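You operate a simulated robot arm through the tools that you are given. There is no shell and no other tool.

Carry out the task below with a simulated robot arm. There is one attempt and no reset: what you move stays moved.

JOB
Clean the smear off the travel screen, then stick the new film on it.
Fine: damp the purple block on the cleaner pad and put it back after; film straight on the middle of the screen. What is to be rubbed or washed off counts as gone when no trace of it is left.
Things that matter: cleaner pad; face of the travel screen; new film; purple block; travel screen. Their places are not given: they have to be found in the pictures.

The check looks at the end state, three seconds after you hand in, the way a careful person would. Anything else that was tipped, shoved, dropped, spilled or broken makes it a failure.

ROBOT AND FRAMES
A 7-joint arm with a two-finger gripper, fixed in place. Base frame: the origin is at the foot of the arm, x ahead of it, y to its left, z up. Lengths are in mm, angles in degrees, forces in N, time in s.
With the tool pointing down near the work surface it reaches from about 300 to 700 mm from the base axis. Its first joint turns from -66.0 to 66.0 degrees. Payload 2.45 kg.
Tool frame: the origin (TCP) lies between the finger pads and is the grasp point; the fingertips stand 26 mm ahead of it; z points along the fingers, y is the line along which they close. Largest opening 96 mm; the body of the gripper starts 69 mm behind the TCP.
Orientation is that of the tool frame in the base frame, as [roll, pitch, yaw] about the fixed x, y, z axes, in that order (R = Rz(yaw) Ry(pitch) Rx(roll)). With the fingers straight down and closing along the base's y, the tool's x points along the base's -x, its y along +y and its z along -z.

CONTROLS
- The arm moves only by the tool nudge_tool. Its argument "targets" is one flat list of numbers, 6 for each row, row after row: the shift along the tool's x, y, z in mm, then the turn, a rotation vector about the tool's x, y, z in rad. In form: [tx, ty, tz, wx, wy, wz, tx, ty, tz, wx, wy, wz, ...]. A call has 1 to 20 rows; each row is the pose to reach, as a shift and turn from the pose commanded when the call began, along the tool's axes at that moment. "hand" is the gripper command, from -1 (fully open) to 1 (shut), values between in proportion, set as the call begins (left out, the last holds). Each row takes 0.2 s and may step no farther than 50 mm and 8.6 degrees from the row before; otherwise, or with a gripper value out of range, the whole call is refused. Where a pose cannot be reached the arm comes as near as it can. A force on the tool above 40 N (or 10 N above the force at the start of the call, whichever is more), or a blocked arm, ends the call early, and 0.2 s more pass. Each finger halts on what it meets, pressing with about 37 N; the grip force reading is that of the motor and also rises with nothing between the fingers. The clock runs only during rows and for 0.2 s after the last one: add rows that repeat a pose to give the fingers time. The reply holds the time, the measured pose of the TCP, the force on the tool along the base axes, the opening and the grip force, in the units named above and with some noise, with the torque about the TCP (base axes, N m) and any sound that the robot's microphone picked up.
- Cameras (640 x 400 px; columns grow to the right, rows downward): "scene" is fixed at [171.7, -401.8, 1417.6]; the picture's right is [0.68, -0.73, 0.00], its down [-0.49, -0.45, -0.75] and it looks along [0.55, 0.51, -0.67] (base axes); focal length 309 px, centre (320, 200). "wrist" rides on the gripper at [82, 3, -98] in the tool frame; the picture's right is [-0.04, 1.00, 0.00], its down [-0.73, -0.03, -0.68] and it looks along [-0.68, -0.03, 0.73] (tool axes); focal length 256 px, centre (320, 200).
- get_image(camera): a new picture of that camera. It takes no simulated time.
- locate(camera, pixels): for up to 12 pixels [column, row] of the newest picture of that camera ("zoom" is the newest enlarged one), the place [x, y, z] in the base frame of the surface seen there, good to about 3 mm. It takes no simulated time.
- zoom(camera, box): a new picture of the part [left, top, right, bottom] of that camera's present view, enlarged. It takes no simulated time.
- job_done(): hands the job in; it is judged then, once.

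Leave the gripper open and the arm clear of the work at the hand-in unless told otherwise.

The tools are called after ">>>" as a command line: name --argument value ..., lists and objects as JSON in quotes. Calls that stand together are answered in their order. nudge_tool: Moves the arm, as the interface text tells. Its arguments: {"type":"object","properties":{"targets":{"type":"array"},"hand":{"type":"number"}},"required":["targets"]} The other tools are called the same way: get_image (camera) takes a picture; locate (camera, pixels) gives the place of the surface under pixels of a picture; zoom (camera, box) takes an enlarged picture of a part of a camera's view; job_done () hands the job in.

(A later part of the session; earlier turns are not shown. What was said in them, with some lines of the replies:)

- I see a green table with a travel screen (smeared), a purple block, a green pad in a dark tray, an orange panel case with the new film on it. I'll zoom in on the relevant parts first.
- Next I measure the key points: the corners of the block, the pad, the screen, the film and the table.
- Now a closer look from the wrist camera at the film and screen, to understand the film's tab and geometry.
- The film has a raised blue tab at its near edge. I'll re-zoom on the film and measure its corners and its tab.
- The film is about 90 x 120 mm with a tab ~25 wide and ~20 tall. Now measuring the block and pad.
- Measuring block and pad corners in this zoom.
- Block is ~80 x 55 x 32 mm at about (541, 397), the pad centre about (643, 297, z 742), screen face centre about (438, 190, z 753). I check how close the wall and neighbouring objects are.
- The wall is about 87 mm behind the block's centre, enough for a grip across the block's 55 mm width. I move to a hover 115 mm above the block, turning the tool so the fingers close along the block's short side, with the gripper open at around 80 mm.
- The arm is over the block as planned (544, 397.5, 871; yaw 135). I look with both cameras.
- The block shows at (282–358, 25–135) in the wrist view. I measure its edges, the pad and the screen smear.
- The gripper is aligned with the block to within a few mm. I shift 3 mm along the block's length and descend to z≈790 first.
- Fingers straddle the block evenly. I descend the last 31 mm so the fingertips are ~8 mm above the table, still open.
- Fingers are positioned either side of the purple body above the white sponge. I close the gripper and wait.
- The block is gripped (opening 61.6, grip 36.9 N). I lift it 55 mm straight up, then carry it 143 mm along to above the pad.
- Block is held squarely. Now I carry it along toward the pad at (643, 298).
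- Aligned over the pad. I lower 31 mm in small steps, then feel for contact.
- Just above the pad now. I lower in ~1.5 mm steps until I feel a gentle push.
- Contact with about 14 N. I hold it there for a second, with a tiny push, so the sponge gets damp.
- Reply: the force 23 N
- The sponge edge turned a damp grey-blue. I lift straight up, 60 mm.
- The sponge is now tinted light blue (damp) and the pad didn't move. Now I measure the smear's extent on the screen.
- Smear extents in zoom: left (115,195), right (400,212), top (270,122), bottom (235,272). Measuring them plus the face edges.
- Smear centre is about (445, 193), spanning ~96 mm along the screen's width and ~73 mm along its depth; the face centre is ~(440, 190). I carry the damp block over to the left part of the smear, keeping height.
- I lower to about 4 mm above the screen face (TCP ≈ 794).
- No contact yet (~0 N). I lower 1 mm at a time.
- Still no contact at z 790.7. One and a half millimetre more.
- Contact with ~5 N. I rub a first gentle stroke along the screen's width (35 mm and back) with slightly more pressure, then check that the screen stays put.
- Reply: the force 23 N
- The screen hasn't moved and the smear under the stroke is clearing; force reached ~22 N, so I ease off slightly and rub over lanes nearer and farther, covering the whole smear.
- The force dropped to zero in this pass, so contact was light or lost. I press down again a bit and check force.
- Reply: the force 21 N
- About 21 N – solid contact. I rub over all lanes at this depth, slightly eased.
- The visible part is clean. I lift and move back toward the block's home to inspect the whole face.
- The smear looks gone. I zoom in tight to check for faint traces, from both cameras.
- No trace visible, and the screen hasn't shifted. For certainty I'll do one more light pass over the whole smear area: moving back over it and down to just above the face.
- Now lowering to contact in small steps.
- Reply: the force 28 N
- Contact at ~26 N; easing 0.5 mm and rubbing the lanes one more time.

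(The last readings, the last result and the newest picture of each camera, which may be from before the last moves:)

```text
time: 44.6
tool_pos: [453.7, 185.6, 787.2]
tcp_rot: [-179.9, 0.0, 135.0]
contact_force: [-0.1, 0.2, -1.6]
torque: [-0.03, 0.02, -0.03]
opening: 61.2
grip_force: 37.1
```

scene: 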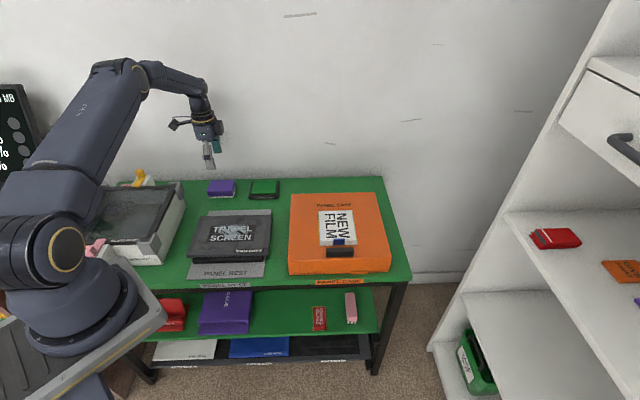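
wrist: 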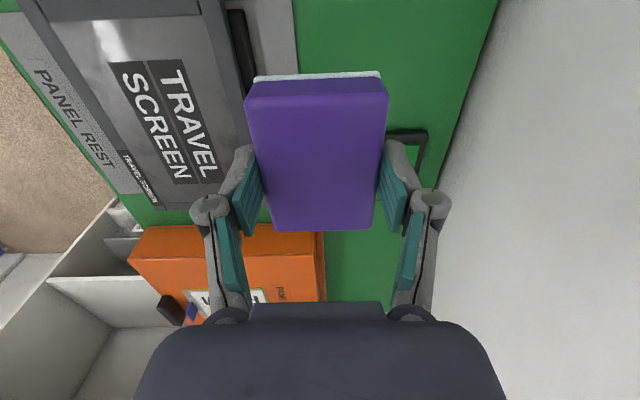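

Contact ended light. I press down 0.7 mm more and do one further back-and-forth.

>>> nudge_tool --targets '[0, 0, 0.7, 0, 0, 0, -8, 0, 0.7, 0, 0, 0, -10, 10, 0.7, 0, 0, 0, 0, 14, 0.7, 0, 0, 0, 10, 14, 0.7, 0, 0, 0, 20, 14, 0.7, 0, 0, 0, 30, 14, 0.7, 0, 0, 0, 34, 6, 0.7, 0, 0, 0, 34, -4, 0.7, 0, 0, 0, 34, -14, 0.7, 0, 0, 0, 24, -14, 0.7, 0, 0, 0, 14, -14, 0.7, 0, 0, 0, 4, -14, 0.7, 0, 0, 0, -8, -14, 0.7, 0, 0, 0, -10, -5, 0.7, 0, 0, 0, 0, 0, 0.7, 0, 0, 0, 10, 0, 0.7, 0, 0, 0, 20, 0, 0.7, 0, 0, 0, 30, 0, 0.7, 0, 0, 0]'

>>> zoom --camera "scene" --box '[170, 170, 300, 280]'

```text
time: 48.6
tool_pos: [433.0, 205.3, 786.7]
tcp_rot: [179.9, 0.0, 134.9]
contact_force: [0.8, -0.5, 2.8]
torque: [-0.09, -0.27, -0.08]
opening: 61.3
grip_force: 36.4
```

```text
3.64 times, centred on (235, 225) of scene
```

zoom: 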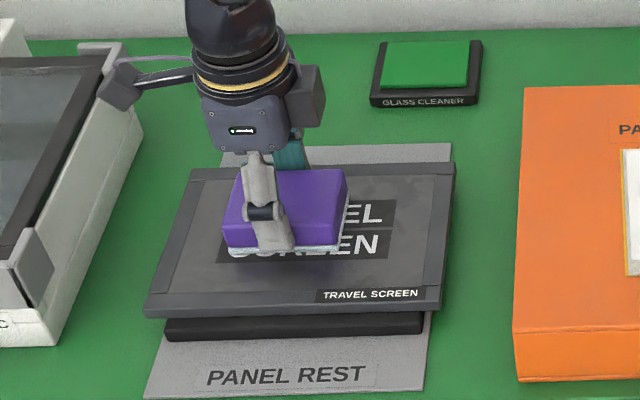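

Screen is still in place. I lift off and carry the block back over its home at (541, 399).

>>> nudge_tool --targets '[0, 0, -6, 0, 0, 0, 0, 0, -15, 0, 0, 0, 0, 0, -30, 0, 0, 0, 0, 0, -45, 0, 0, 0, 0, 0, -60, 0, 0, 0, 6, 20, -60, 0, 0, 0, 12, 42, -60, 0, 0, 0, 18, 64, -60, 0, 0, 0, 24, 86, -60, 0, 0, 0, 30, 108, -60, 0, 0, 0, 36, 130, -60, 0, 0, 0, 42, 152, -60, 0, 0, 0, 48, 174, -60, 0, 0, 0, 54, 196, -60, 0, 0, 0, 60, 214, -60, 0, 0, 0, 60, 214, -60, 0, 0, 0, 60, 214, -60, 0, 0, 0]'

>>> zoom --camera "scene" --box '[205, 210, 275, 255]'

>>> get_image --camera "wrist"

```text
time: 52.2
tool_pos: [541.6, 400.6, 845.2]
tcp_rot: [180.0, 0.0, 135.0]
contact_force: [-0.4, -0.9, -2.3]
torque: [0.02, -0.03, 0.01]
opening: 61.4
grip_force: 36.9
```

```text
8.89 times, centred on (240, 232) of scene
```

zoom: 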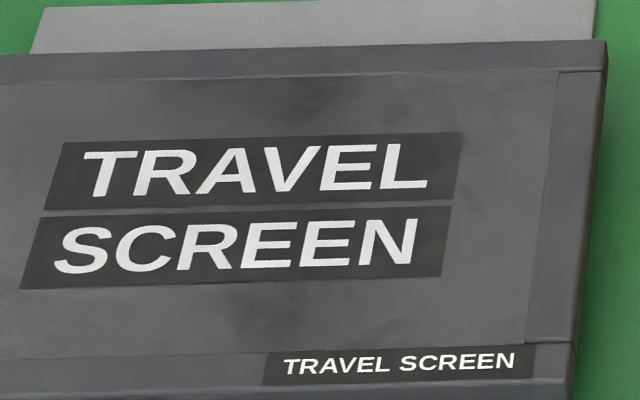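

```text
taken
```

wrist: 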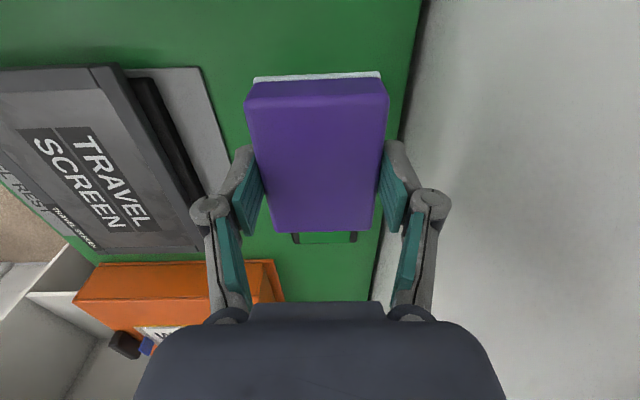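

The face is clean and the screen hasn't moved. I lower the block to just above the table at its home spot.

>>> nudge_tool --targets '[0, -0.5, 14, 0, 0, 0, 0, -0.5, 28, 0, 0, 0, 0, -0.5, 42, 0, 0, 0, 0, -0.5, 56, 0, 0, 0, 0, -0.5, 70, 0, 0, 0, 0, -0.5, 78, 0, 0, 0, 0, -0.5, 83, 0, 0, 0, 0, -0.5, 83, 0, 0, 0]'

>>> zoom --camera "scene" --box '[190, 140, 290, 215]'

```text
time: 54.0
tool_pos: [542.0, 400.4, 763.7]
tcp_rot: [180.0, 0.0, 134.9]
contact_force: [-0.6, 0.8, -0.5]
torque: [0.0, -0.03, -0.02]
opening: 61.6
grip_force: 36.8
```

```text
5.33 times, centred on (240, 178) of scene
```

zoom: 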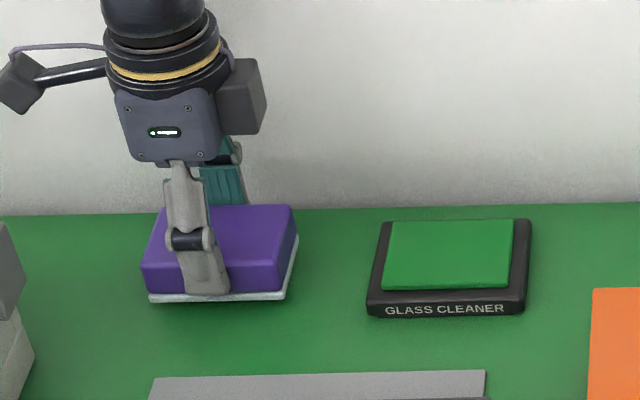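

It lines up with its original footprint. I lower the last few mm until light contact.

>>> nudge_tool --targets '[0, 0, 1.5, 0, 0, 0, 0, 0, 3, 0, 0, 0, 0, 0, 4, 0, 0, 0, 0, 0, 4, 0, 0, 0]'

```text
time: 55.0
tool_pos: [541.0, 398.2, 759.1]
tcp_rot: [180.0, 0.0, 135.0]
contact_force: [0.6, 0.6, -1.5]
torque: [0.0, -0.02, 0.02]
opening: 61.2
grip_force: 37.7
```

>>> nudge_tool --targets '[0, 0, 0.7, 0, 0, 0, 0, 0, 1.3, 0, 0, 0, 0, 0, 1.3, 0, 0, 0]'

```text
time: 55.8
tool_pos: [540.9, 400.6, 758.4]
tcp_rot: [-180.0, -0.1, 134.9]
contact_force: [-0.4, 0.1, -1.0]
torque: [-0.02, -0.01, -0.03]
opening: 61.4
grip_force: 36.9
```

>>> nudge_tool --targets '[0, 0, 0.6, 0, 0, 0, 0, 0, 1.0, 0, 0, 0, 0, 0, 1.0, 0, 0, 0]'

```text
time: 56.6
tool_pos: [540.4, 399.8, 756.5]
tcp_rot: [179.9, 0.0, 135.0]
contact_force: [0.7, 0.5, -0.3]
torque: [-0.01, -0.01, 0.03]
opening: 61.4
grip_force: 36.9
```

Still no contact at 756.5 (the block shifted up ~1–2 mm in the grip when pressed). A little more.

>>> nudge_tool --targets '[0, 0, 0.6, 0, 0, 0, 0, 0, 1.2, 0, 0, 0, 0, 0, 1.2, 0, 0, 0]'

>>> zoom --camera "scene" --box '[190, 140, 290, 215]'

```text
time: 57.4
tool_pos: [541.1, 399.9, 755.2]
tcp_rot: [179.9, 0.0, 135.1]
contact_force: [-2.2, -0.8, 8.3]
torque: [-0.39, -0.21, -0.11]
opening: 61.3
grip_force: 37.3
```

```text
5.33 times, centred on (240, 178) of scene
```

zoom: 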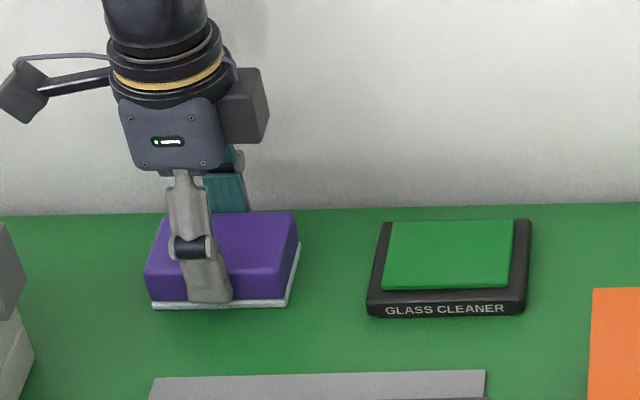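

The block is down (8 N) and sits exactly where it was in the picture. I open the gripper.

>>> nudge_tool --targets '[0, 0, -0.6, 0, 0, 0, 0, 0, -0.6, 0, 0, 0, 0, 0, -0.6, 0, 0, 0, 0, 0, -0.6, 0, 0, 0]' --hand -0.65

>>> get_image --camera "wrist"

```text
time: 58.4
tool_pos: [540.9, 399.5, 756.3]
tcp_rot: [-180.0, 0.0, 135.0]
contact_force: [0.3, -0.2, 0.4]
torque: [0.03, 0.0, 0.01]
opening: 79.1
grip_force: 0.0
```

```text
taken
```

wrist: 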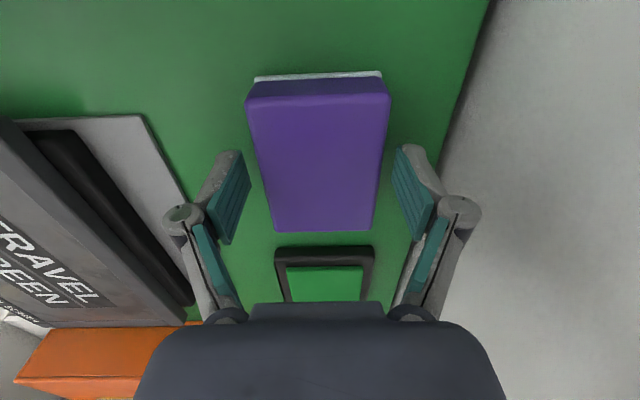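

Released, and the block sits where it was. I rise straight up 130 mm, clear of it.

>>> nudge_tool --targets '[0, 0, -8, 0, 0, 0, 0, 0, -25, 0, 0, 0, 0, 0, -45, 0, 0, 0, 0, 0, -70, 0, 0, 0, 0, 0, -95, 0, 0, 0, 0, 0, -120, 0, 0, 0, 0, 0, -135, 0, 0, 0, 0, 0, -135, 0, 0, 0]'

>>> zoom --camera "scene" --box '[170, 100, 310, 215]'

```text
time: 60.2
tool_pos: [541.7, 399.7, 892.3]
tcp_rot: [180.0, 0.0, 135.0]
contact_force: [0.6, 0.0, 0.1]
torque: [0.01, 0.0, -0.05]
opening: 79.1
grip_force: 0.0
```

```text
3.48 times, centred on (240, 158) of scene
```

zoom: 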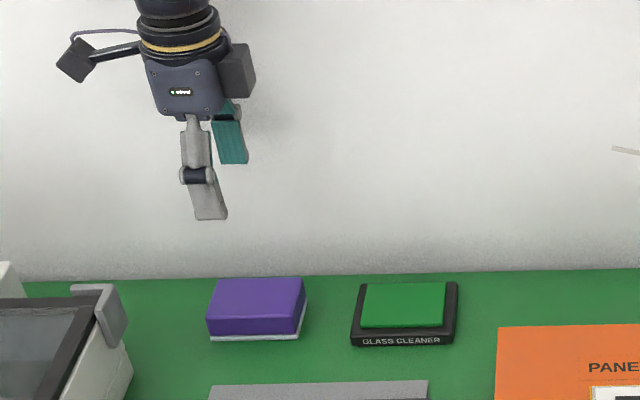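

Block is back in place. I travel at this height to above the film's tab at about (592, -78), closing the fingers part-way to ~26 mm.

>>> nudge_tool --targets '[-18.7, -15.1, 0, 0, 0, 0, -37.3, -30.2, 0, 0, 0, 0, -56, -45.3, 0, 0, 0, 0, -74.7, -60.4, 0, 0, 0, 0, -93.3, -75.5, 0, 0, 0, 0, -112, -90.6, 0, 0, 0, 0, -130.7, -105.8, 0, 0, 0, 0, -149.3, -120.9, 0, 0, 0, 0, -168, -136, 0, 0, 0, 0, -186.7, -151.1, 0, 0, 0, 0, -205.3, -166.2, 0, 0, 0, 0, -224, -181.3, 0, 0, 0, 0, -242.7, -196.4, 0, 0, 0, 0, -261.4, -211.5, 0, 0, 0, 0, -280, -226.6, 0, 0, 0, 0, -298.7, -241.8, 0, 0, 0, 0, -317.4, -256.9, 0, 0, 0, 0, -336, -272, 0, 0, 0, 0, -354.7, -287.1, 0, 0, 0, 0, -373.4, -302.2, 0, 0, 0, 0]' --hand 0.46

>>> get_image --camera "wrist"

>>> zoom --camera "scene" --box '[270, 150, 410, 290]'

```text
time: 64.4
tool_pos: [594.3, -78.6, 891.3]
tcp_rot: [-180.0, 0.0, 135.0]
contact_force: [0.1, -0.3, 0.2]
torque: [0.0, 0.02, 0.02]
opening: 26.0
grip_force: 0.0
```

```text
taken
```

wrist: 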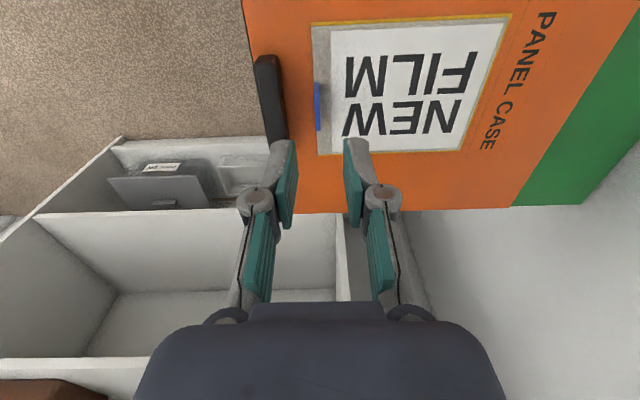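

```text
2.86 times, centred on (340, 220) of scene
```

zoom: 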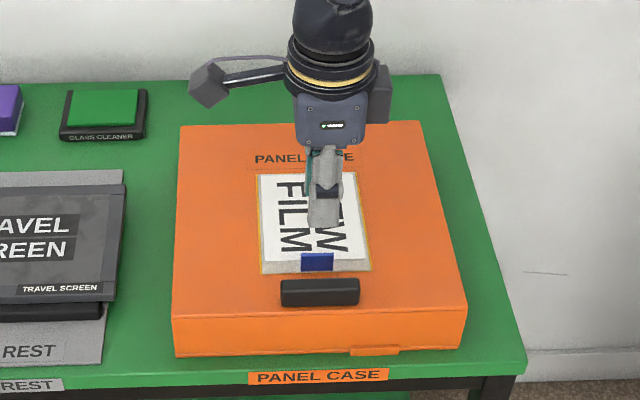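

I see the tab edge-on at (318,107) in the wrist view, handle at (268,98). Zooming in and measuring.

>>> zoom --camera "wrist" --box '[240, 0, 540, 190]'

>>> locate --camera "zoom" --pixels '[[168, 180], [168, 225], [168, 273], [163, 180], [175, 273], [152, 57], [160, 330], [573, 30], [483, 325], [80, 125], [95, 280], [60, 200]]'

```text
2.11 times, centred on (390, 95) of wrist
```

zoom: 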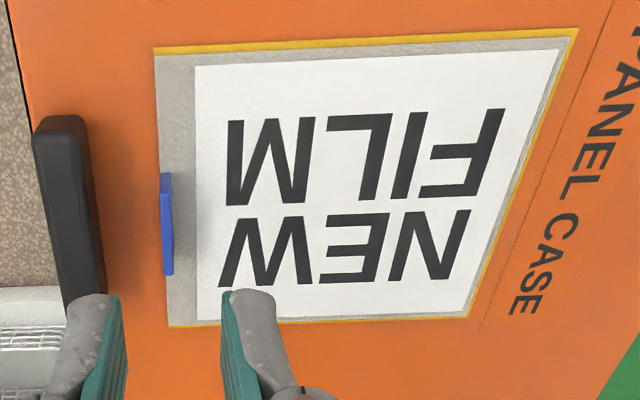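

```text
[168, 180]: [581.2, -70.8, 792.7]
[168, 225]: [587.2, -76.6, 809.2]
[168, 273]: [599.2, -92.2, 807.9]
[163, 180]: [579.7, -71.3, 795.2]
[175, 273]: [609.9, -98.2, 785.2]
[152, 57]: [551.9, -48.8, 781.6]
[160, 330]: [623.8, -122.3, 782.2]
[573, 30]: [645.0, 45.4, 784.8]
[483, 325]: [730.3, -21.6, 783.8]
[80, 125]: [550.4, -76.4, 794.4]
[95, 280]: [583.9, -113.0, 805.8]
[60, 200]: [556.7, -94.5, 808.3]
```

Tab centre is about (591, -80), spanning z 790–811, with the handle's face ~25 mm in front. I narrow the opening to 20 mm, correct 3 mm sideways and descend to 40 mm lower.

>>> nudge_tool --targets '[0.5, -1.5, 10, 0, 0, 0, 1.2, -3, 20, 0, 0, 0, 1.2, -3, 30, 0, 0, 0, 1.2, -3, 40, 0, 0, 0, 1.2, -3, 40, 0, 0, 0]' --hand 0.583

>>> zoom --camera "wrist" --box '[220, 30, 420, 230]'

>>> zoom --camera "scene" --box '[305, 190, 375, 265]'

```text
time: 65.6
tool_pos: [589.0, -79.8, 850.9]
tcp_rot: [-179.9, 0.1, 134.9]
contact_force: [-0.4, -1.5, -0.7]
torque: [-0.03, -0.01, -0.01]
opening: 19.7
grip_force: 0.0
```

```text
2.00 times, centred on (320, 130) of wrist
```

zoom: 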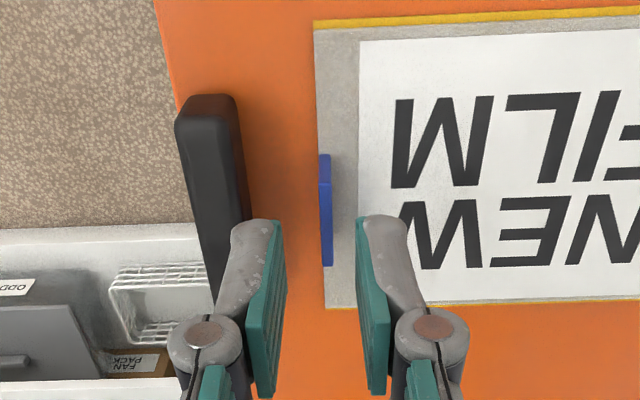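

```text
5.33 times, centred on (340, 228) of scene
```

zoom: 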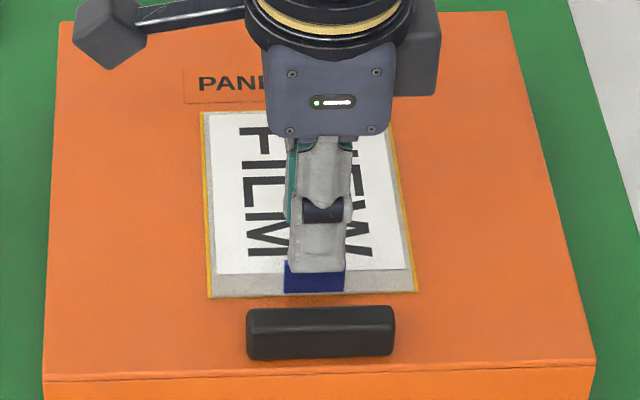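

Tab is within 1.5 mm of the finger midline. I shift 1.3 mm and lower 22 mm, so the tips begin to straddle the tab, then check.

>>> nudge_tool --targets '[0, 1.3, 6, 0, 0, 0, 0, 1.3, 12, 0, 0, 0, 0, 1.3, 18, 0, 0, 0, 0, 1.3, 22, 0, 0, 0, 0, 1.3, 22, 0, 0, 0]'

>>> zoom --camera "wrist" --box '[220, 50, 420, 250]'

>>> zoom --camera "scene" --box '[305, 190, 375, 265]'

```text
time: 66.8
tool_pos: [590.2, -78.6, 828.9]
tcp_rot: [-180.0, 0.0, 135.0]
contact_force: [0.6, -0.4, 0.3]
torque: [-0.03, 0.01, -0.02]
opening: 20.0
grip_force: 0.0
```

```text
2.00 times, centred on (320, 150) of wrist
```

zoom: 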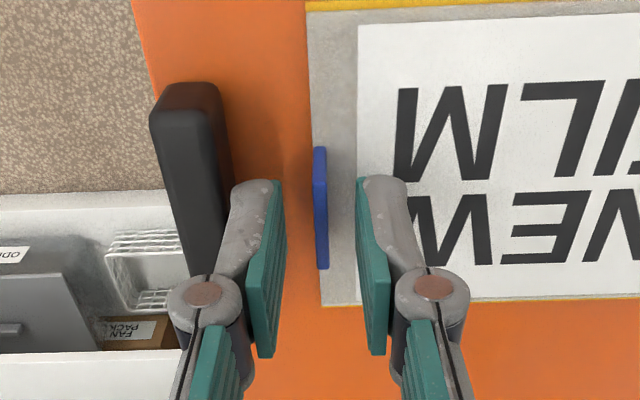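

```text
5.33 times, centred on (340, 228) of scene
```

zoom: 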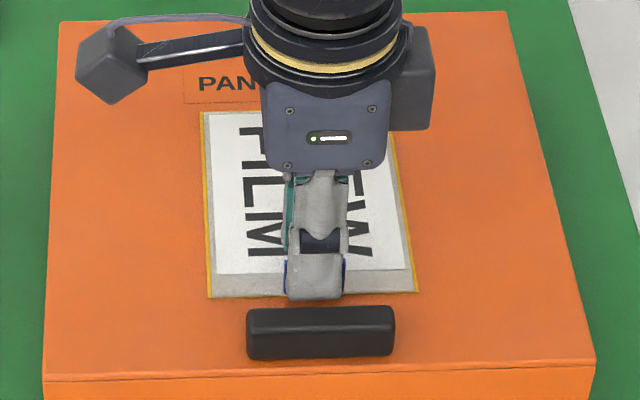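

Well centred. I go 7 mm lower so the tips reach z≈796 (about 6 mm above the film), then close.

>>> nudge_tool --targets '[0, 0, 2.5, 0, 0, 0, 0, 0, 5, 0, 0, 0, 0, 0, 7, 0, 0, 0, 0, 0, 7, 0, 0, 0]'

>>> zoom --camera "scene" --box '[305, 190, 375, 265]'

```text
time: 67.8
tool_pos: [589.9, -77.5, 821.9]
tcp_rot: [180.0, 0.0, 135.1]
contact_force: [-0.7, 0.8, -0.5]
torque: [0.03, 0.01, 0.01]
opening: 19.9
grip_force: 0.0
```

```text
5.33 times, centred on (340, 228) of scene
```

zoom: 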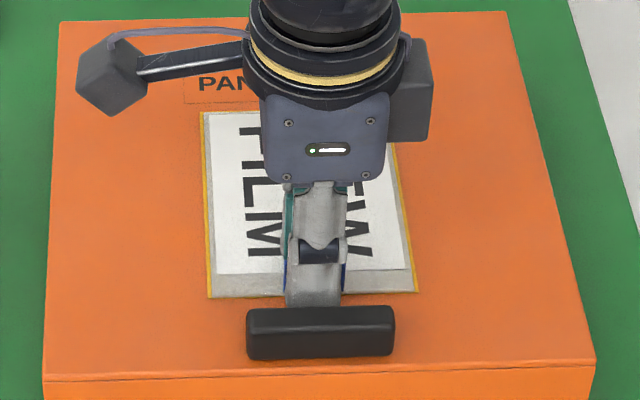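

No contact, fingers straddle the tab. Closing the gripper.

>>> nudge_tool --targets '[0, 0, 0, 0, 0, 0, 0, 0, 0, 0, 0, 0, 0, 0, 0, 0, 0, 0, 0, 0, 0, 0, 0, 0]' --hand 1

>>> zoom --camera "wrist" --box '[220, 50, 420, 250]'

>>> get_image --camera "wrist"

```text
time: 68.8
tool_pos: [588.2, -77.1, 822.0]
tcp_rot: [-180.0, 0.1, 134.9]
contact_force: [0.3, 0.4, -0.1]
torque: [0.03, 0.02, 0.03]
opening: 6.0
grip_force: 31.2
```

```text
2.00 times, centred on (320, 150) of wrist
```

zoom: 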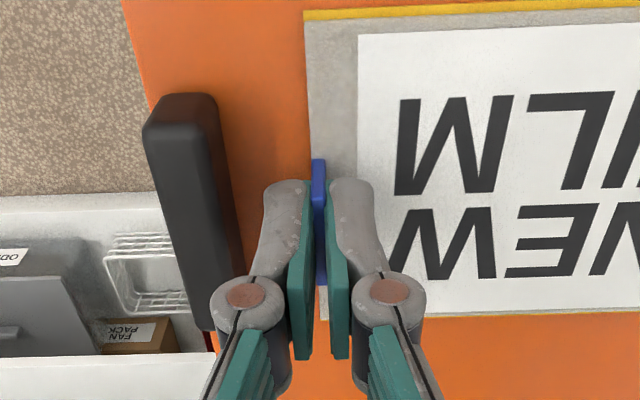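

```text
taken
```

wrist: 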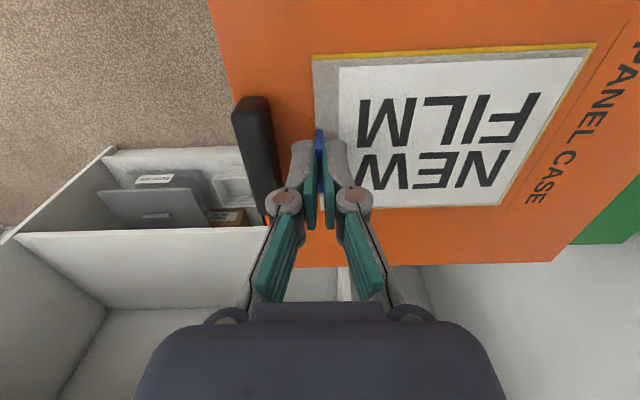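

Gripped at 6 mm opening, 31 N. Before lifting, I measure the film's corners relative to the tool from both cameras.

>>> locate --camera "wrist" --pixels '[[315, 60], [592, 49], [498, 203], [325, 205], [340, 68], [580, 56], [400, 130], [320, 150]]'

>>> zoom --camera "scene" --box '[305, 200, 375, 265]'

>>> locate --camera "zoom" --pixels '[[204, 48], [391, 46], [213, 236], [417, 230], [208, 140], [403, 140], [250, 236], [380, 232], [320, 170]]'

```text
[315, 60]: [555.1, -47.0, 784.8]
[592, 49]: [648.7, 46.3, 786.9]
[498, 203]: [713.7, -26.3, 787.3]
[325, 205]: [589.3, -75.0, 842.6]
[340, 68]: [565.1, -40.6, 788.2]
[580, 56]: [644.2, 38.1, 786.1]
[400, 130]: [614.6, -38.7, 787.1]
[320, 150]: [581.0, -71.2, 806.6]
```

```text
6.15 times, centred on (340, 232) of scene
```

zoom: 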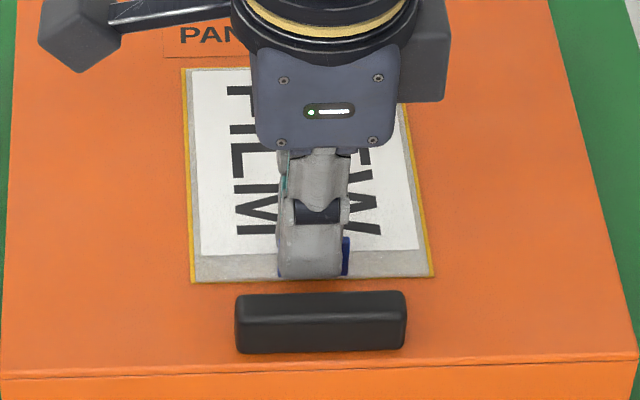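

```text
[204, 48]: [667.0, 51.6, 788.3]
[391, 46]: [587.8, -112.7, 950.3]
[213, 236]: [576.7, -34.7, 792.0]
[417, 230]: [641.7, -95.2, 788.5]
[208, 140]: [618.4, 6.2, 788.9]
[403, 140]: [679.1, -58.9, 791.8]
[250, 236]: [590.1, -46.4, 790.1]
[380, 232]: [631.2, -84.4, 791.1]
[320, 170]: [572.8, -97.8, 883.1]
```

Film is ~95 x 122 mm, its centre ~63 mm from the tab along the tool's y. I lift gently 15 mm and check it comes along level.

>>> nudge_tool --targets '[0, 0, -3, 0, 0, 0, 0, 0, -6, 0, 0, 0, 0, 0, -10, 0, 0, 0, 0, 0, -15, 0, 0, 0, 0, 0, -15, 0, 0, 0]'

>>> get_image --camera "wrist"

>>> zoom --camera "scene" --box '[290, 185, 390, 280]'

```text
time: 70.0
tool_pos: [589.4, -79.3, 837.3]
tcp_rot: [-180.0, 0.0, 135.0]
contact_force: [0.5, -0.8, 0.2]
torque: [0.0, 0.02, 0.01]
opening: 6.1
grip_force: 32.2
```

```text
taken
```

wrist: 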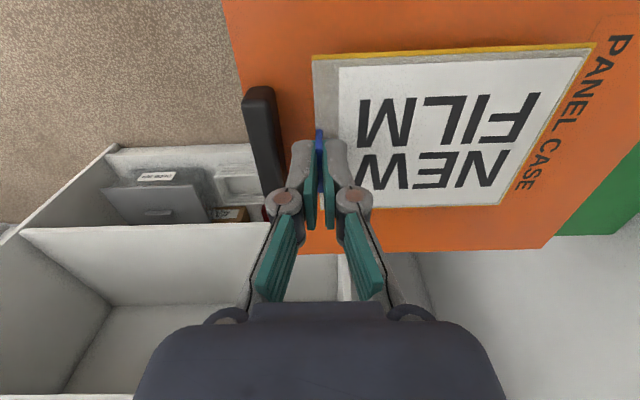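

```text
4.21 times, centred on (340, 232) of scene
```

zoom: 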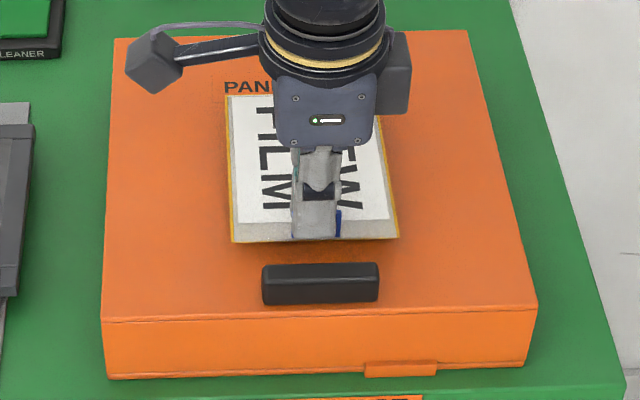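

The film came up cleanly and level; its gold edge belongs to it. I lift it higher, then move toward the screen while turning it 90° so its text and long side line up with the screen.

>>> nudge_tool --targets '[0, 0, -15, 0, 0, 0, 0, 0, -30, 0, 0, 0, 0, 0, -45, 0, 0, 0, 13.77, 5.03, -45, 0, 0, -0.0924, 27.54, 10.06, -45, 0, 0, -0.1848, 41.31, 15.09, -45, 0, 0, -0.2772, 55.08, 20.12, -45, 0, 0, -0.3696, 68.85, 25.15, -45, 0, 0, -0.462, 82.62, 30.18, -45, 0, 0, -0.5544, 96.39, 35.21, -45, 0, 0, -0.6468, 110.16, 40.24, -45, 0, 0, -0.7392, 123.93, 45.27, -45, 0, 0, -0.8316, 137.7, 50.3, -45, 0, 0, -0.924, 151.47, 55.33, -45, 0, 0, -1.0164, 165.24, 60.36, -45, 0, 0, -1.1088, 179.01, 65.39, -45, 0, 0, -1.2012, 192.78, 70.42, -45, 0, 0, -1.2936, 206.55, 75.45, -45, 0, 0, -1.386, 220.32, 80.48, -45, 0, 0, -1.4784, 234.1, 85.5, -45, 0, 0, -1.5708]'

>>> get_image --camera "wrist"

>>> zoom --camera "scene" --box '[170, 160, 310, 280]'

```text
time: 74.2
tool_pos: [486.2, 146.6, 882.2]
tcp_rot: [180.0, 0.0, -134.9]
contact_force: [0.4, -0.8, -0.5]
torque: [-0.05, -0.03, 0.02]
opening: 5.9
grip_force: 31.6
```

```text
taken
```

wrist: 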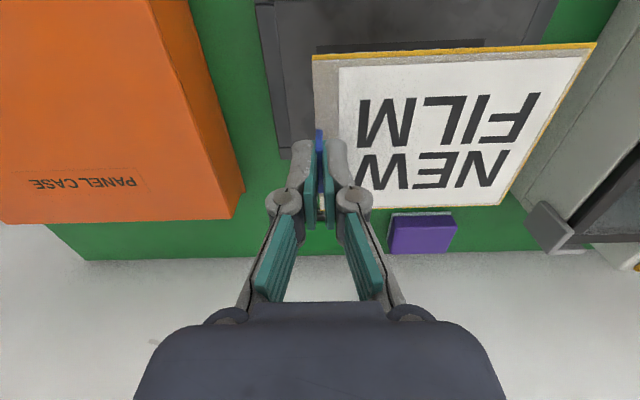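

```text
3.33 times, centred on (240, 220) of scene
```

zoom: 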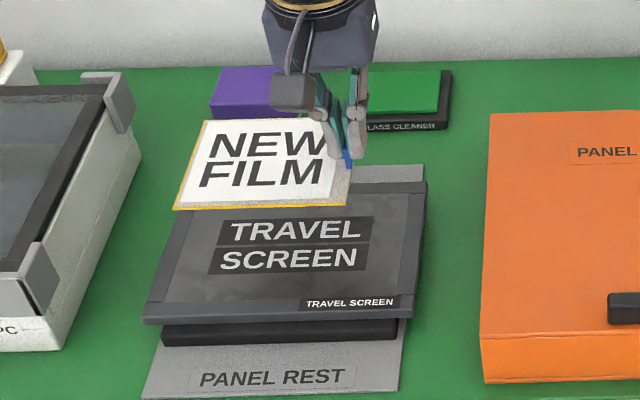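

The film's text is now upright with the screen's. I lower it to about 10 mm above the face and check alignment.

>>> nudge_tool --targets '[0, 0, 15, 0, 0, 0, 0, 0, 30, 0, 0, 0, 0, 0, 45, 0, 0, 0, 0, 0, 60, 0, 0, 0, 0, 0, 75, 0, 0, 0, 0, 0, 84, 0, 0, 0, 0, 0, 84, 0, 0, 0]'

>>> get_image --camera "wrist"

>>> zoom --camera "scene" --box '[180, 190, 290, 270]'

```text
time: 75.8
tool_pos: [484.2, 146.6, 798.2]
tcp_rot: [-180.0, 0.0, -135.0]
contact_force: [-0.3, -0.9, 0.2]
torque: [0.02, 0.0, -0.01]
opening: 5.9
grip_force: 31.6
```

```text
taken
```

wrist: 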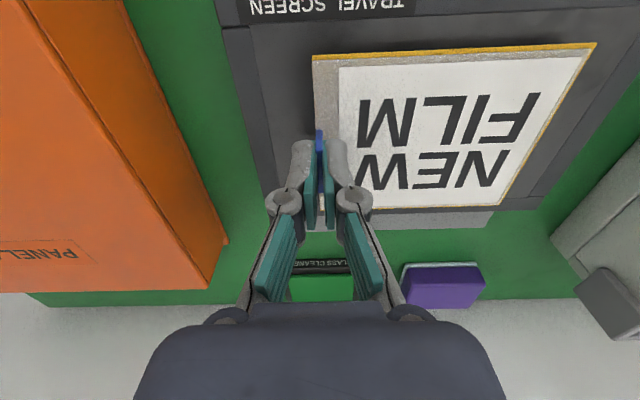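

```text
5.00 times, centred on (235, 230) of scene
```

zoom: 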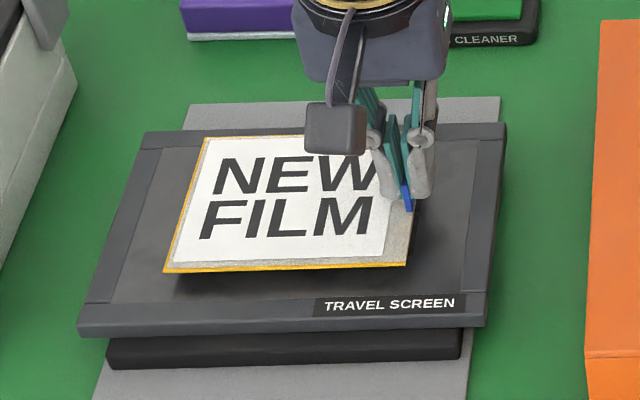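

I measure the film's edges and the face's edges in both views.

>>> locate --camera "zoom" --pixels '[[207, 139], [166, 269], [406, 262], [290, 265], [185, 205], [158, 149], [484, 141], [112, 301], [463, 292], [480, 200], [300, 296], [130, 240]]'

>>> locate --camera "wrist" --pixels '[[314, 57], [593, 45], [498, 204], [450, 50], [545, 125], [400, 205], [400, 28], [300, 17], [620, 60], [540, 190], [250, 40], [400, 130]]'

```text
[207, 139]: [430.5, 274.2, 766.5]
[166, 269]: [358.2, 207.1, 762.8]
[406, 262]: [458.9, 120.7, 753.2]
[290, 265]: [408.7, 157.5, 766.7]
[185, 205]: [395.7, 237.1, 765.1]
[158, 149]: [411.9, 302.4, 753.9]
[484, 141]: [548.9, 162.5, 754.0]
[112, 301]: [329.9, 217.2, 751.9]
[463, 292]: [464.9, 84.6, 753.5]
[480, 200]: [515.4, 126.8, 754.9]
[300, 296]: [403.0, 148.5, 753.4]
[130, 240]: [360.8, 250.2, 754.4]
```

```text
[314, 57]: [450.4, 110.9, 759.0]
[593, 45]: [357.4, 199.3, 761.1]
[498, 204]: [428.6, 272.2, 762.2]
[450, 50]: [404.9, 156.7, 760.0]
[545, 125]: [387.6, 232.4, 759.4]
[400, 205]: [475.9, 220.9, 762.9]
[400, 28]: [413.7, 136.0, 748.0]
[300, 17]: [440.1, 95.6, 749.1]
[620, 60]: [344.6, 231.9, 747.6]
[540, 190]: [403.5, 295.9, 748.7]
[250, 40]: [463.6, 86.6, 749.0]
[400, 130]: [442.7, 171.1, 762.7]
```

The film is close to centred. To judge it better, I lower it to about 2 mm above the face, then compare the margins on all sides.

>>> nudge_tool --targets '[0, 0, 2.5, 0, 0, 0, 0, 0, 5, 0, 0, 0, 0, 0, 7.5, 0, 0, 0, 0, 0, 8.5, 0, 0, 0, 0, 0, 8.5, 0, 0, 0]'

>>> get_image --camera "wrist"

>>> zoom --camera "scene" --box '[190, 205, 280, 265]'

```text
time: 77.0
tool_pos: [484.9, 147.3, 789.6]
tcp_rot: [180.0, 0.1, -135.1]
contact_force: [0.2, 0.2, 0.3]
torque: [-0.01, -0.02, -0.01]
opening: 6.2
grip_force: 32.1
```

```text
taken
```

wrist: 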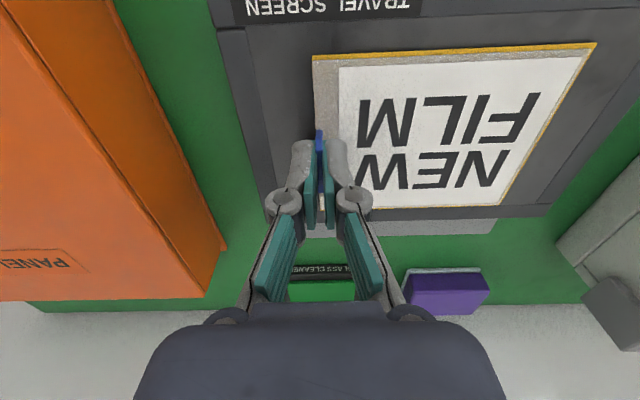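

```text
6.67 times, centred on (235, 235) of scene
```

zoom: 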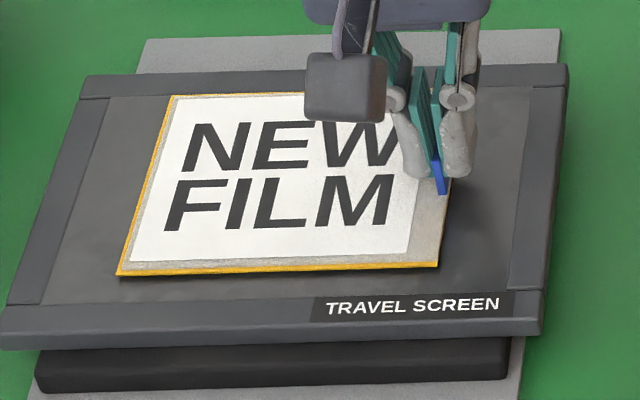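

The film looks slightly too far back (toward the rear bezel). I zoom into the wrist view to measure front and rear margins.

>>> zoom --camera "wrist" --box '[200, 0, 620, 260]'

>>> zoom --camera "wrist" --box '[350, 150, 570, 250]'

>>> zoom --camera "wrist" --box '[210, 0, 450, 110]'

```text
1.52 times, centred on (410, 130) of wrist
```

zoom: 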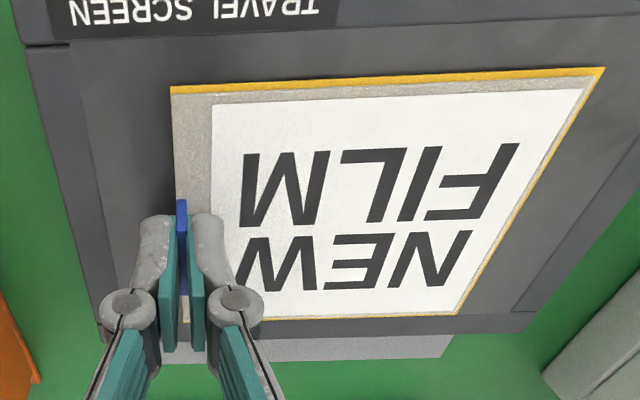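

```text
2.91 times, centred on (460, 200) of wrist
```

zoom: 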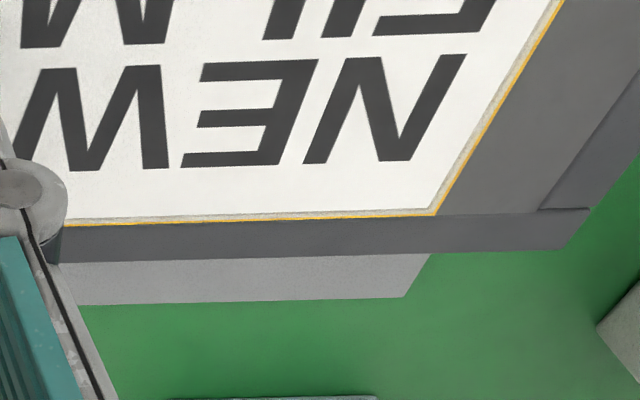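

```text
2.67 times, centred on (330, 55) of wrist
```

zoom: 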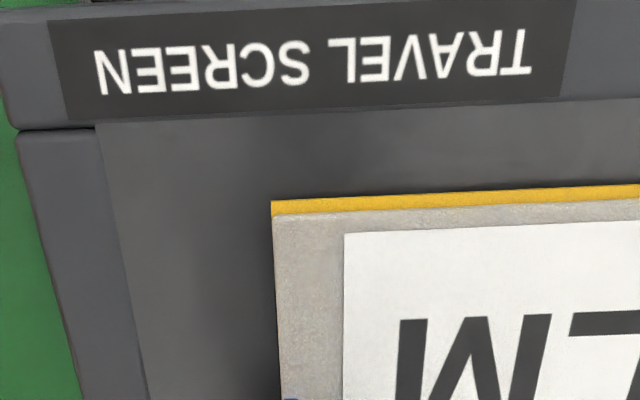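

Side margins are equal (~28.5 mm each), but the rear margin is ~2.6 mm and the front ~11.7 mm, so I shift the film 4.5 mm toward the front, still hovering, and recheck.

>>> nudge_tool --targets '[1.5, 0, -1, 0, 0, 0, 3, 0, -1, 0, 0, 0, 4.5, 0, -1, 0, 0, 0, 4.5, 0, 0, 0, 0, 0, 4.5, 0, 0, 0, 0, 0]'

>>> zoom --camera "wrist" --box '[350, 150, 570, 250]'

>>> zoom --camera "wrist" --box '[210, 0, 450, 110]'

>>> zoom --camera "scene" --box '[190, 205, 280, 265]'

```text
time: 78.2
tool_pos: [481.4, 143.8, 789.2]
tcp_rot: [180.0, 0.1, -135.0]
contact_force: [0.8, -0.1, 0.7]
torque: [0.01, 0.0, 0.0]
opening: 6.0
grip_force: 30.8
```

```text
2.91 times, centred on (460, 200) of wrist
```

zoom: 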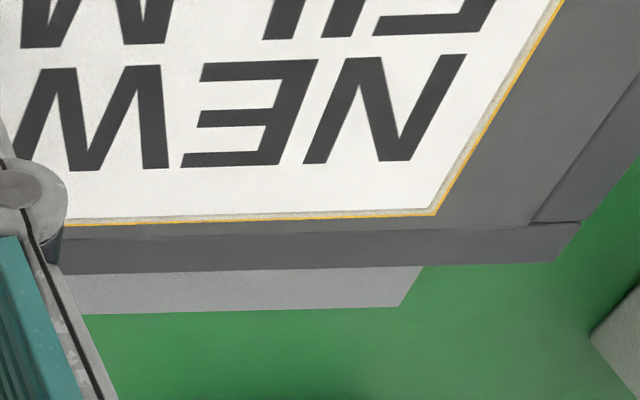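

```text
2.67 times, centred on (330, 55) of wrist
```

zoom: 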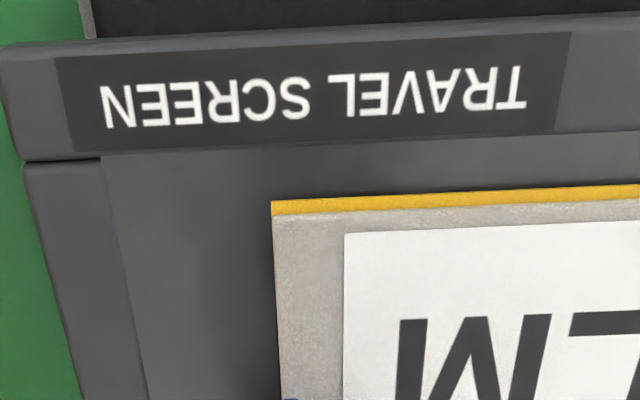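

```text
6.67 times, centred on (235, 235) of scene
```

zoom: 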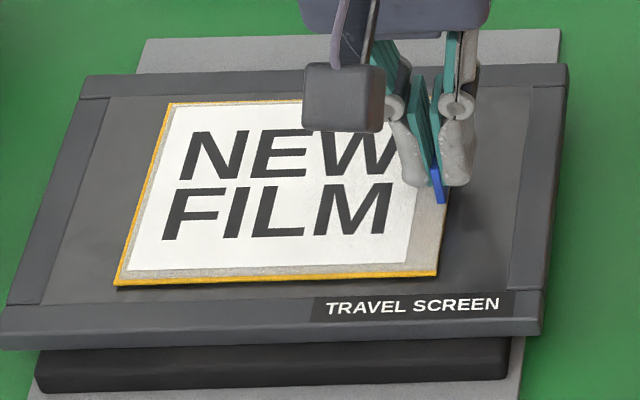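

Margins are now ~7.5 mm front and ~8.6 mm rear — centred. I lower in small steps until it touches.

>>> nudge_tool --targets '[-0.4, 0, 0.8, 0, 0, 0, -0.4, 0, 1.6, 0, 0, 0, -0.4, 0, 1.6, 0, 0, 0]'

```text
time: 79.0
tool_pos: [481.7, 145.9, 787.6]
tcp_rot: [179.9, 0.0, -134.9]
contact_force: [-0.2, -0.2, 4.8]
torque: [-0.03, 0.02, 0.02]
opening: 6.1
grip_force: 31.6
```

Contact felt (~5 N). I check that it lies flat.

>>> zoom --camera "scene" --box '[190, 205, 280, 265]'

>>> zoom --camera "wrist" --box '[200, 0, 620, 260]'

```text
6.67 times, centred on (235, 235) of scene
```

zoom: 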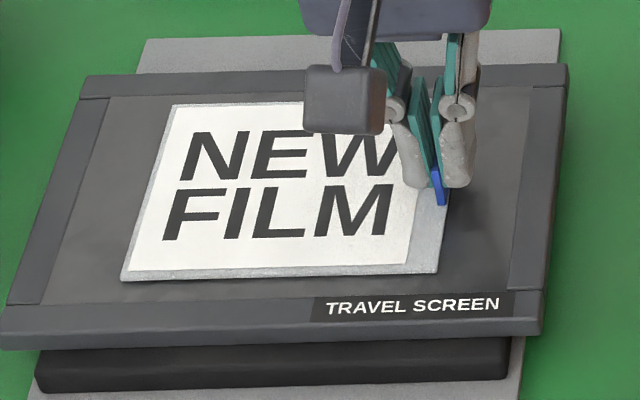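

```text
1.52 times, centred on (410, 130) of wrist
```

zoom: 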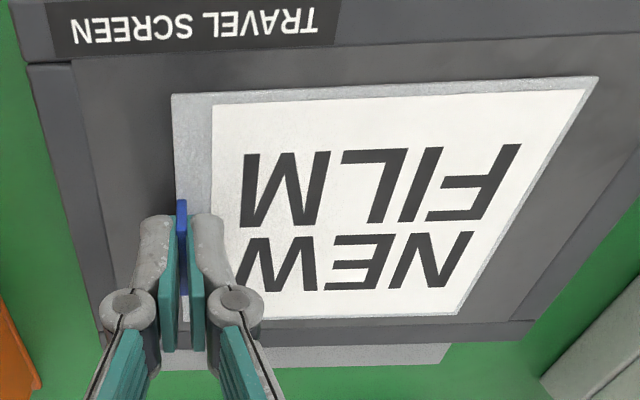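

The gold edge vanished, so the film has stuck; it's centred within ~1 mm and straight. I open the fingers to release the tab.

>>> nudge_tool --targets '[0, 0, -0.5, 0, 0, 0, 0, 0, -0.5, 0, 0, 0, 0, 0, -0.5, 0, 0, 0, 0, 0, -0.5, 0, 0, 0]' --hand 0.4

>>> zoom --camera "wrist" --box '[200, 0, 620, 260]'

```text
time: 80.0
tool_pos: [481.8, 144.5, 787.2]
tcp_rot: [180.0, 0.1, -135.0]
contact_force: [0.2, 0.0, -0.2]
torque: [-0.01, -0.02, -0.01]
opening: 28.7
grip_force: 0.1
```

```text
1.52 times, centred on (410, 130) of wrist
```

zoom: 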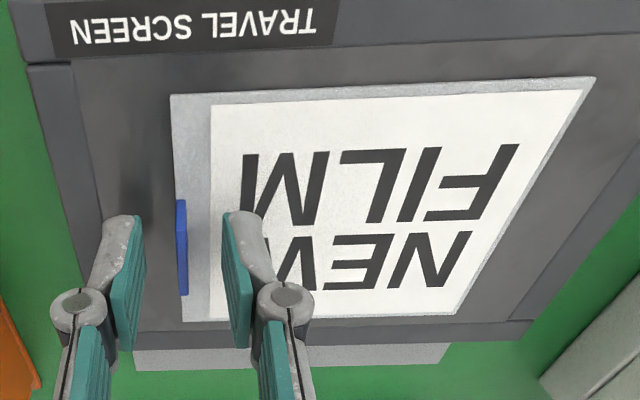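

The tab is free between the fingers. I rise straight up, slowly at first, then clear of the work.

>>> nudge_tool --targets '[0, 0, -6, 0, 0, 0, 0, 0, -14, 0, 0, 0, 0, 0, -24, 0, 0, 0, 0, 0, -40, 0, 0, 0, 0, 0, -60, 0, 0, 0, 0, 0, -85, 0, 0, 0, 0, 0, -110, 0, 0, 0, 0, 0, -135, 0, 0, 0, 0, 0, -160, 0, 0, 0, 0, 0, -160, 0, 0, 0]'

>>> get_image --camera "scene"

>>> get_image --camera "wrist"

>>> zoom --camera "scene" --box '[190, 205, 280, 265]'

```text
time: 82.2
tool_pos: [481.4, 142.6, 949.8]
tcp_rot: [-180.0, -0.1, -135.0]
contact_force: [0.5, -0.2, -0.7]
torque: [-0.01, 0.01, 0.0]
opening: 29.0
grip_force: 0.1
```

```text
taken
```

scene: 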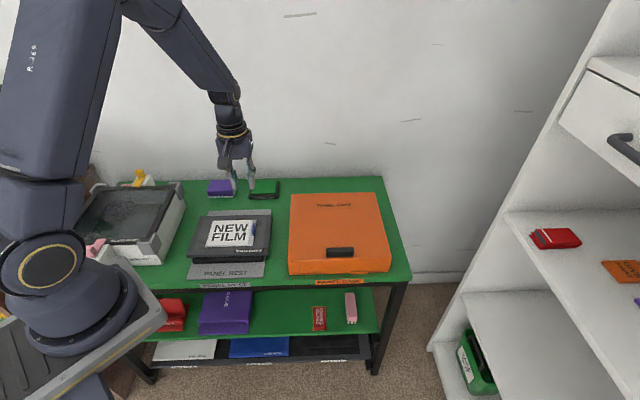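

```text
taken
```

wrist: 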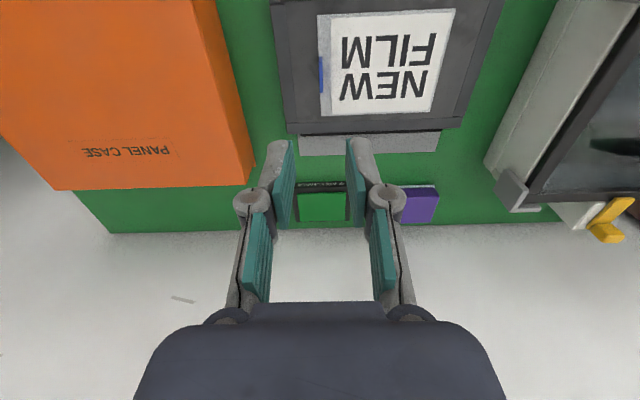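

```text
6.67 times, centred on (235, 235) of scene
```

zoom: 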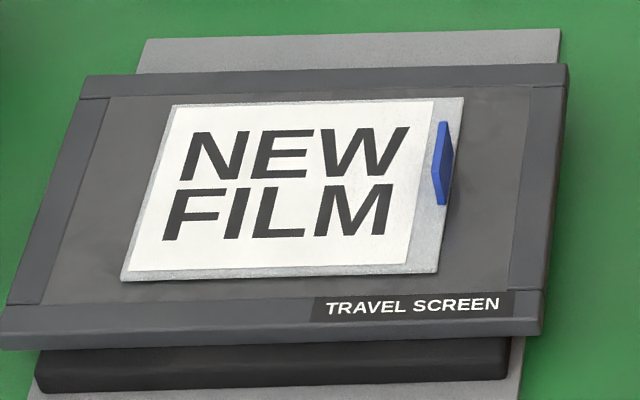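

The film sits straight in the middle. I rise another 110 mm and open the gripper fully, then check everything once more.

>>> nudge_tool --targets '[0, 0, -20, 0, 0, 0, 0, 0, -45, 0, 0, 0, 0, -20, -70, 0, 0, 0, 0, -40, -90, 0, 0, 0, 0, -60, -110, 0, 0, 0, 0, -60, -110, 0, 0, 0]' --hand -1

>>> get_image --camera "scene"

>>> zoom --camera "scene" --box '[200, 172, 290, 206]'

>>> zoom --camera "scene" --box '[60, 160, 420, 385]'

```text
time: 83.6
tool_pos: [522.8, 98.9, 1059.1]
tcp_rot: [180.0, -0.1, -135.0]
contact_force: [0.3, 0.6, -0.5]
torque: [0.0, 0.01, 0.01]
opening: 96.2
grip_force: 0.1
```

```text
taken
```

scene: 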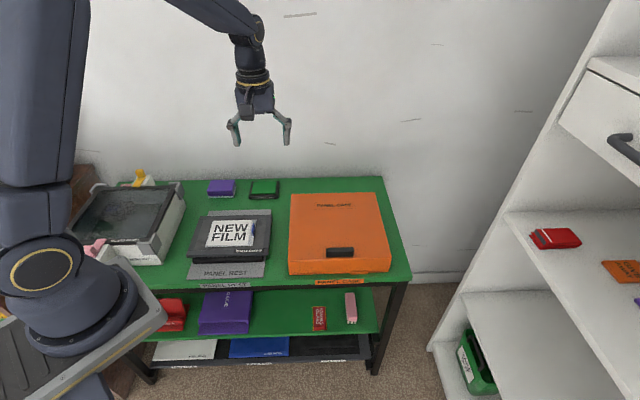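

```text
7.11 times, centred on (245, 189) of scene
```

zoom: 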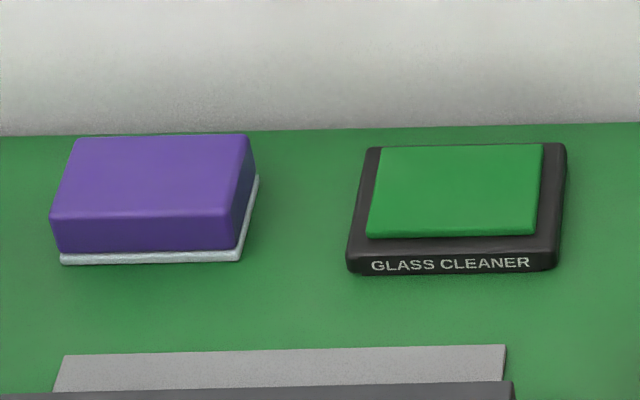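

```text
1.78 times, centred on (240, 272) of scene
```

zoom: 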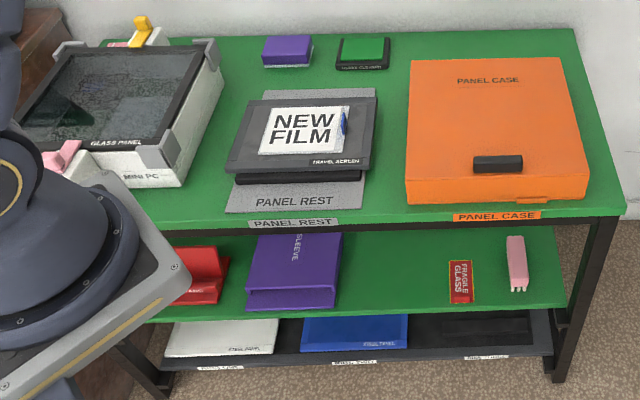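

The smear is gone and the film is stuck straight on the middle of the screen. The purple block is back on its original spot (same pixels as at the start). The pad, screen, case and everything else are unmoved. The gripper is open and the arm is clear, so I hand in.

>>> job_done

```text
The job is handed in.
```

The travel screen is clean, and the new film is stuck straight on the middle of its face, within about 1 mm of centre. I've handed the job in, but no result has come back.

- **Cleaning:** I damped the purple block on the cleaner pad and rubbed over the whole smear several times. Close-up pictures showed no trace left before the film went on.
- **Film:** I turned it 90° so its long side and text match the screen's. When it touched the face its gold edge disappeared, which I took to mean it had stuck. It stayed put after release.
- **Block:** It is back on its original spot, matching the first picture; its white underside is still tinted from the cleaner.
- **Everything else:** The last pictures show the screen, pad, orange case and other items unmoved. The gripper is open and the arm is clear of the work.
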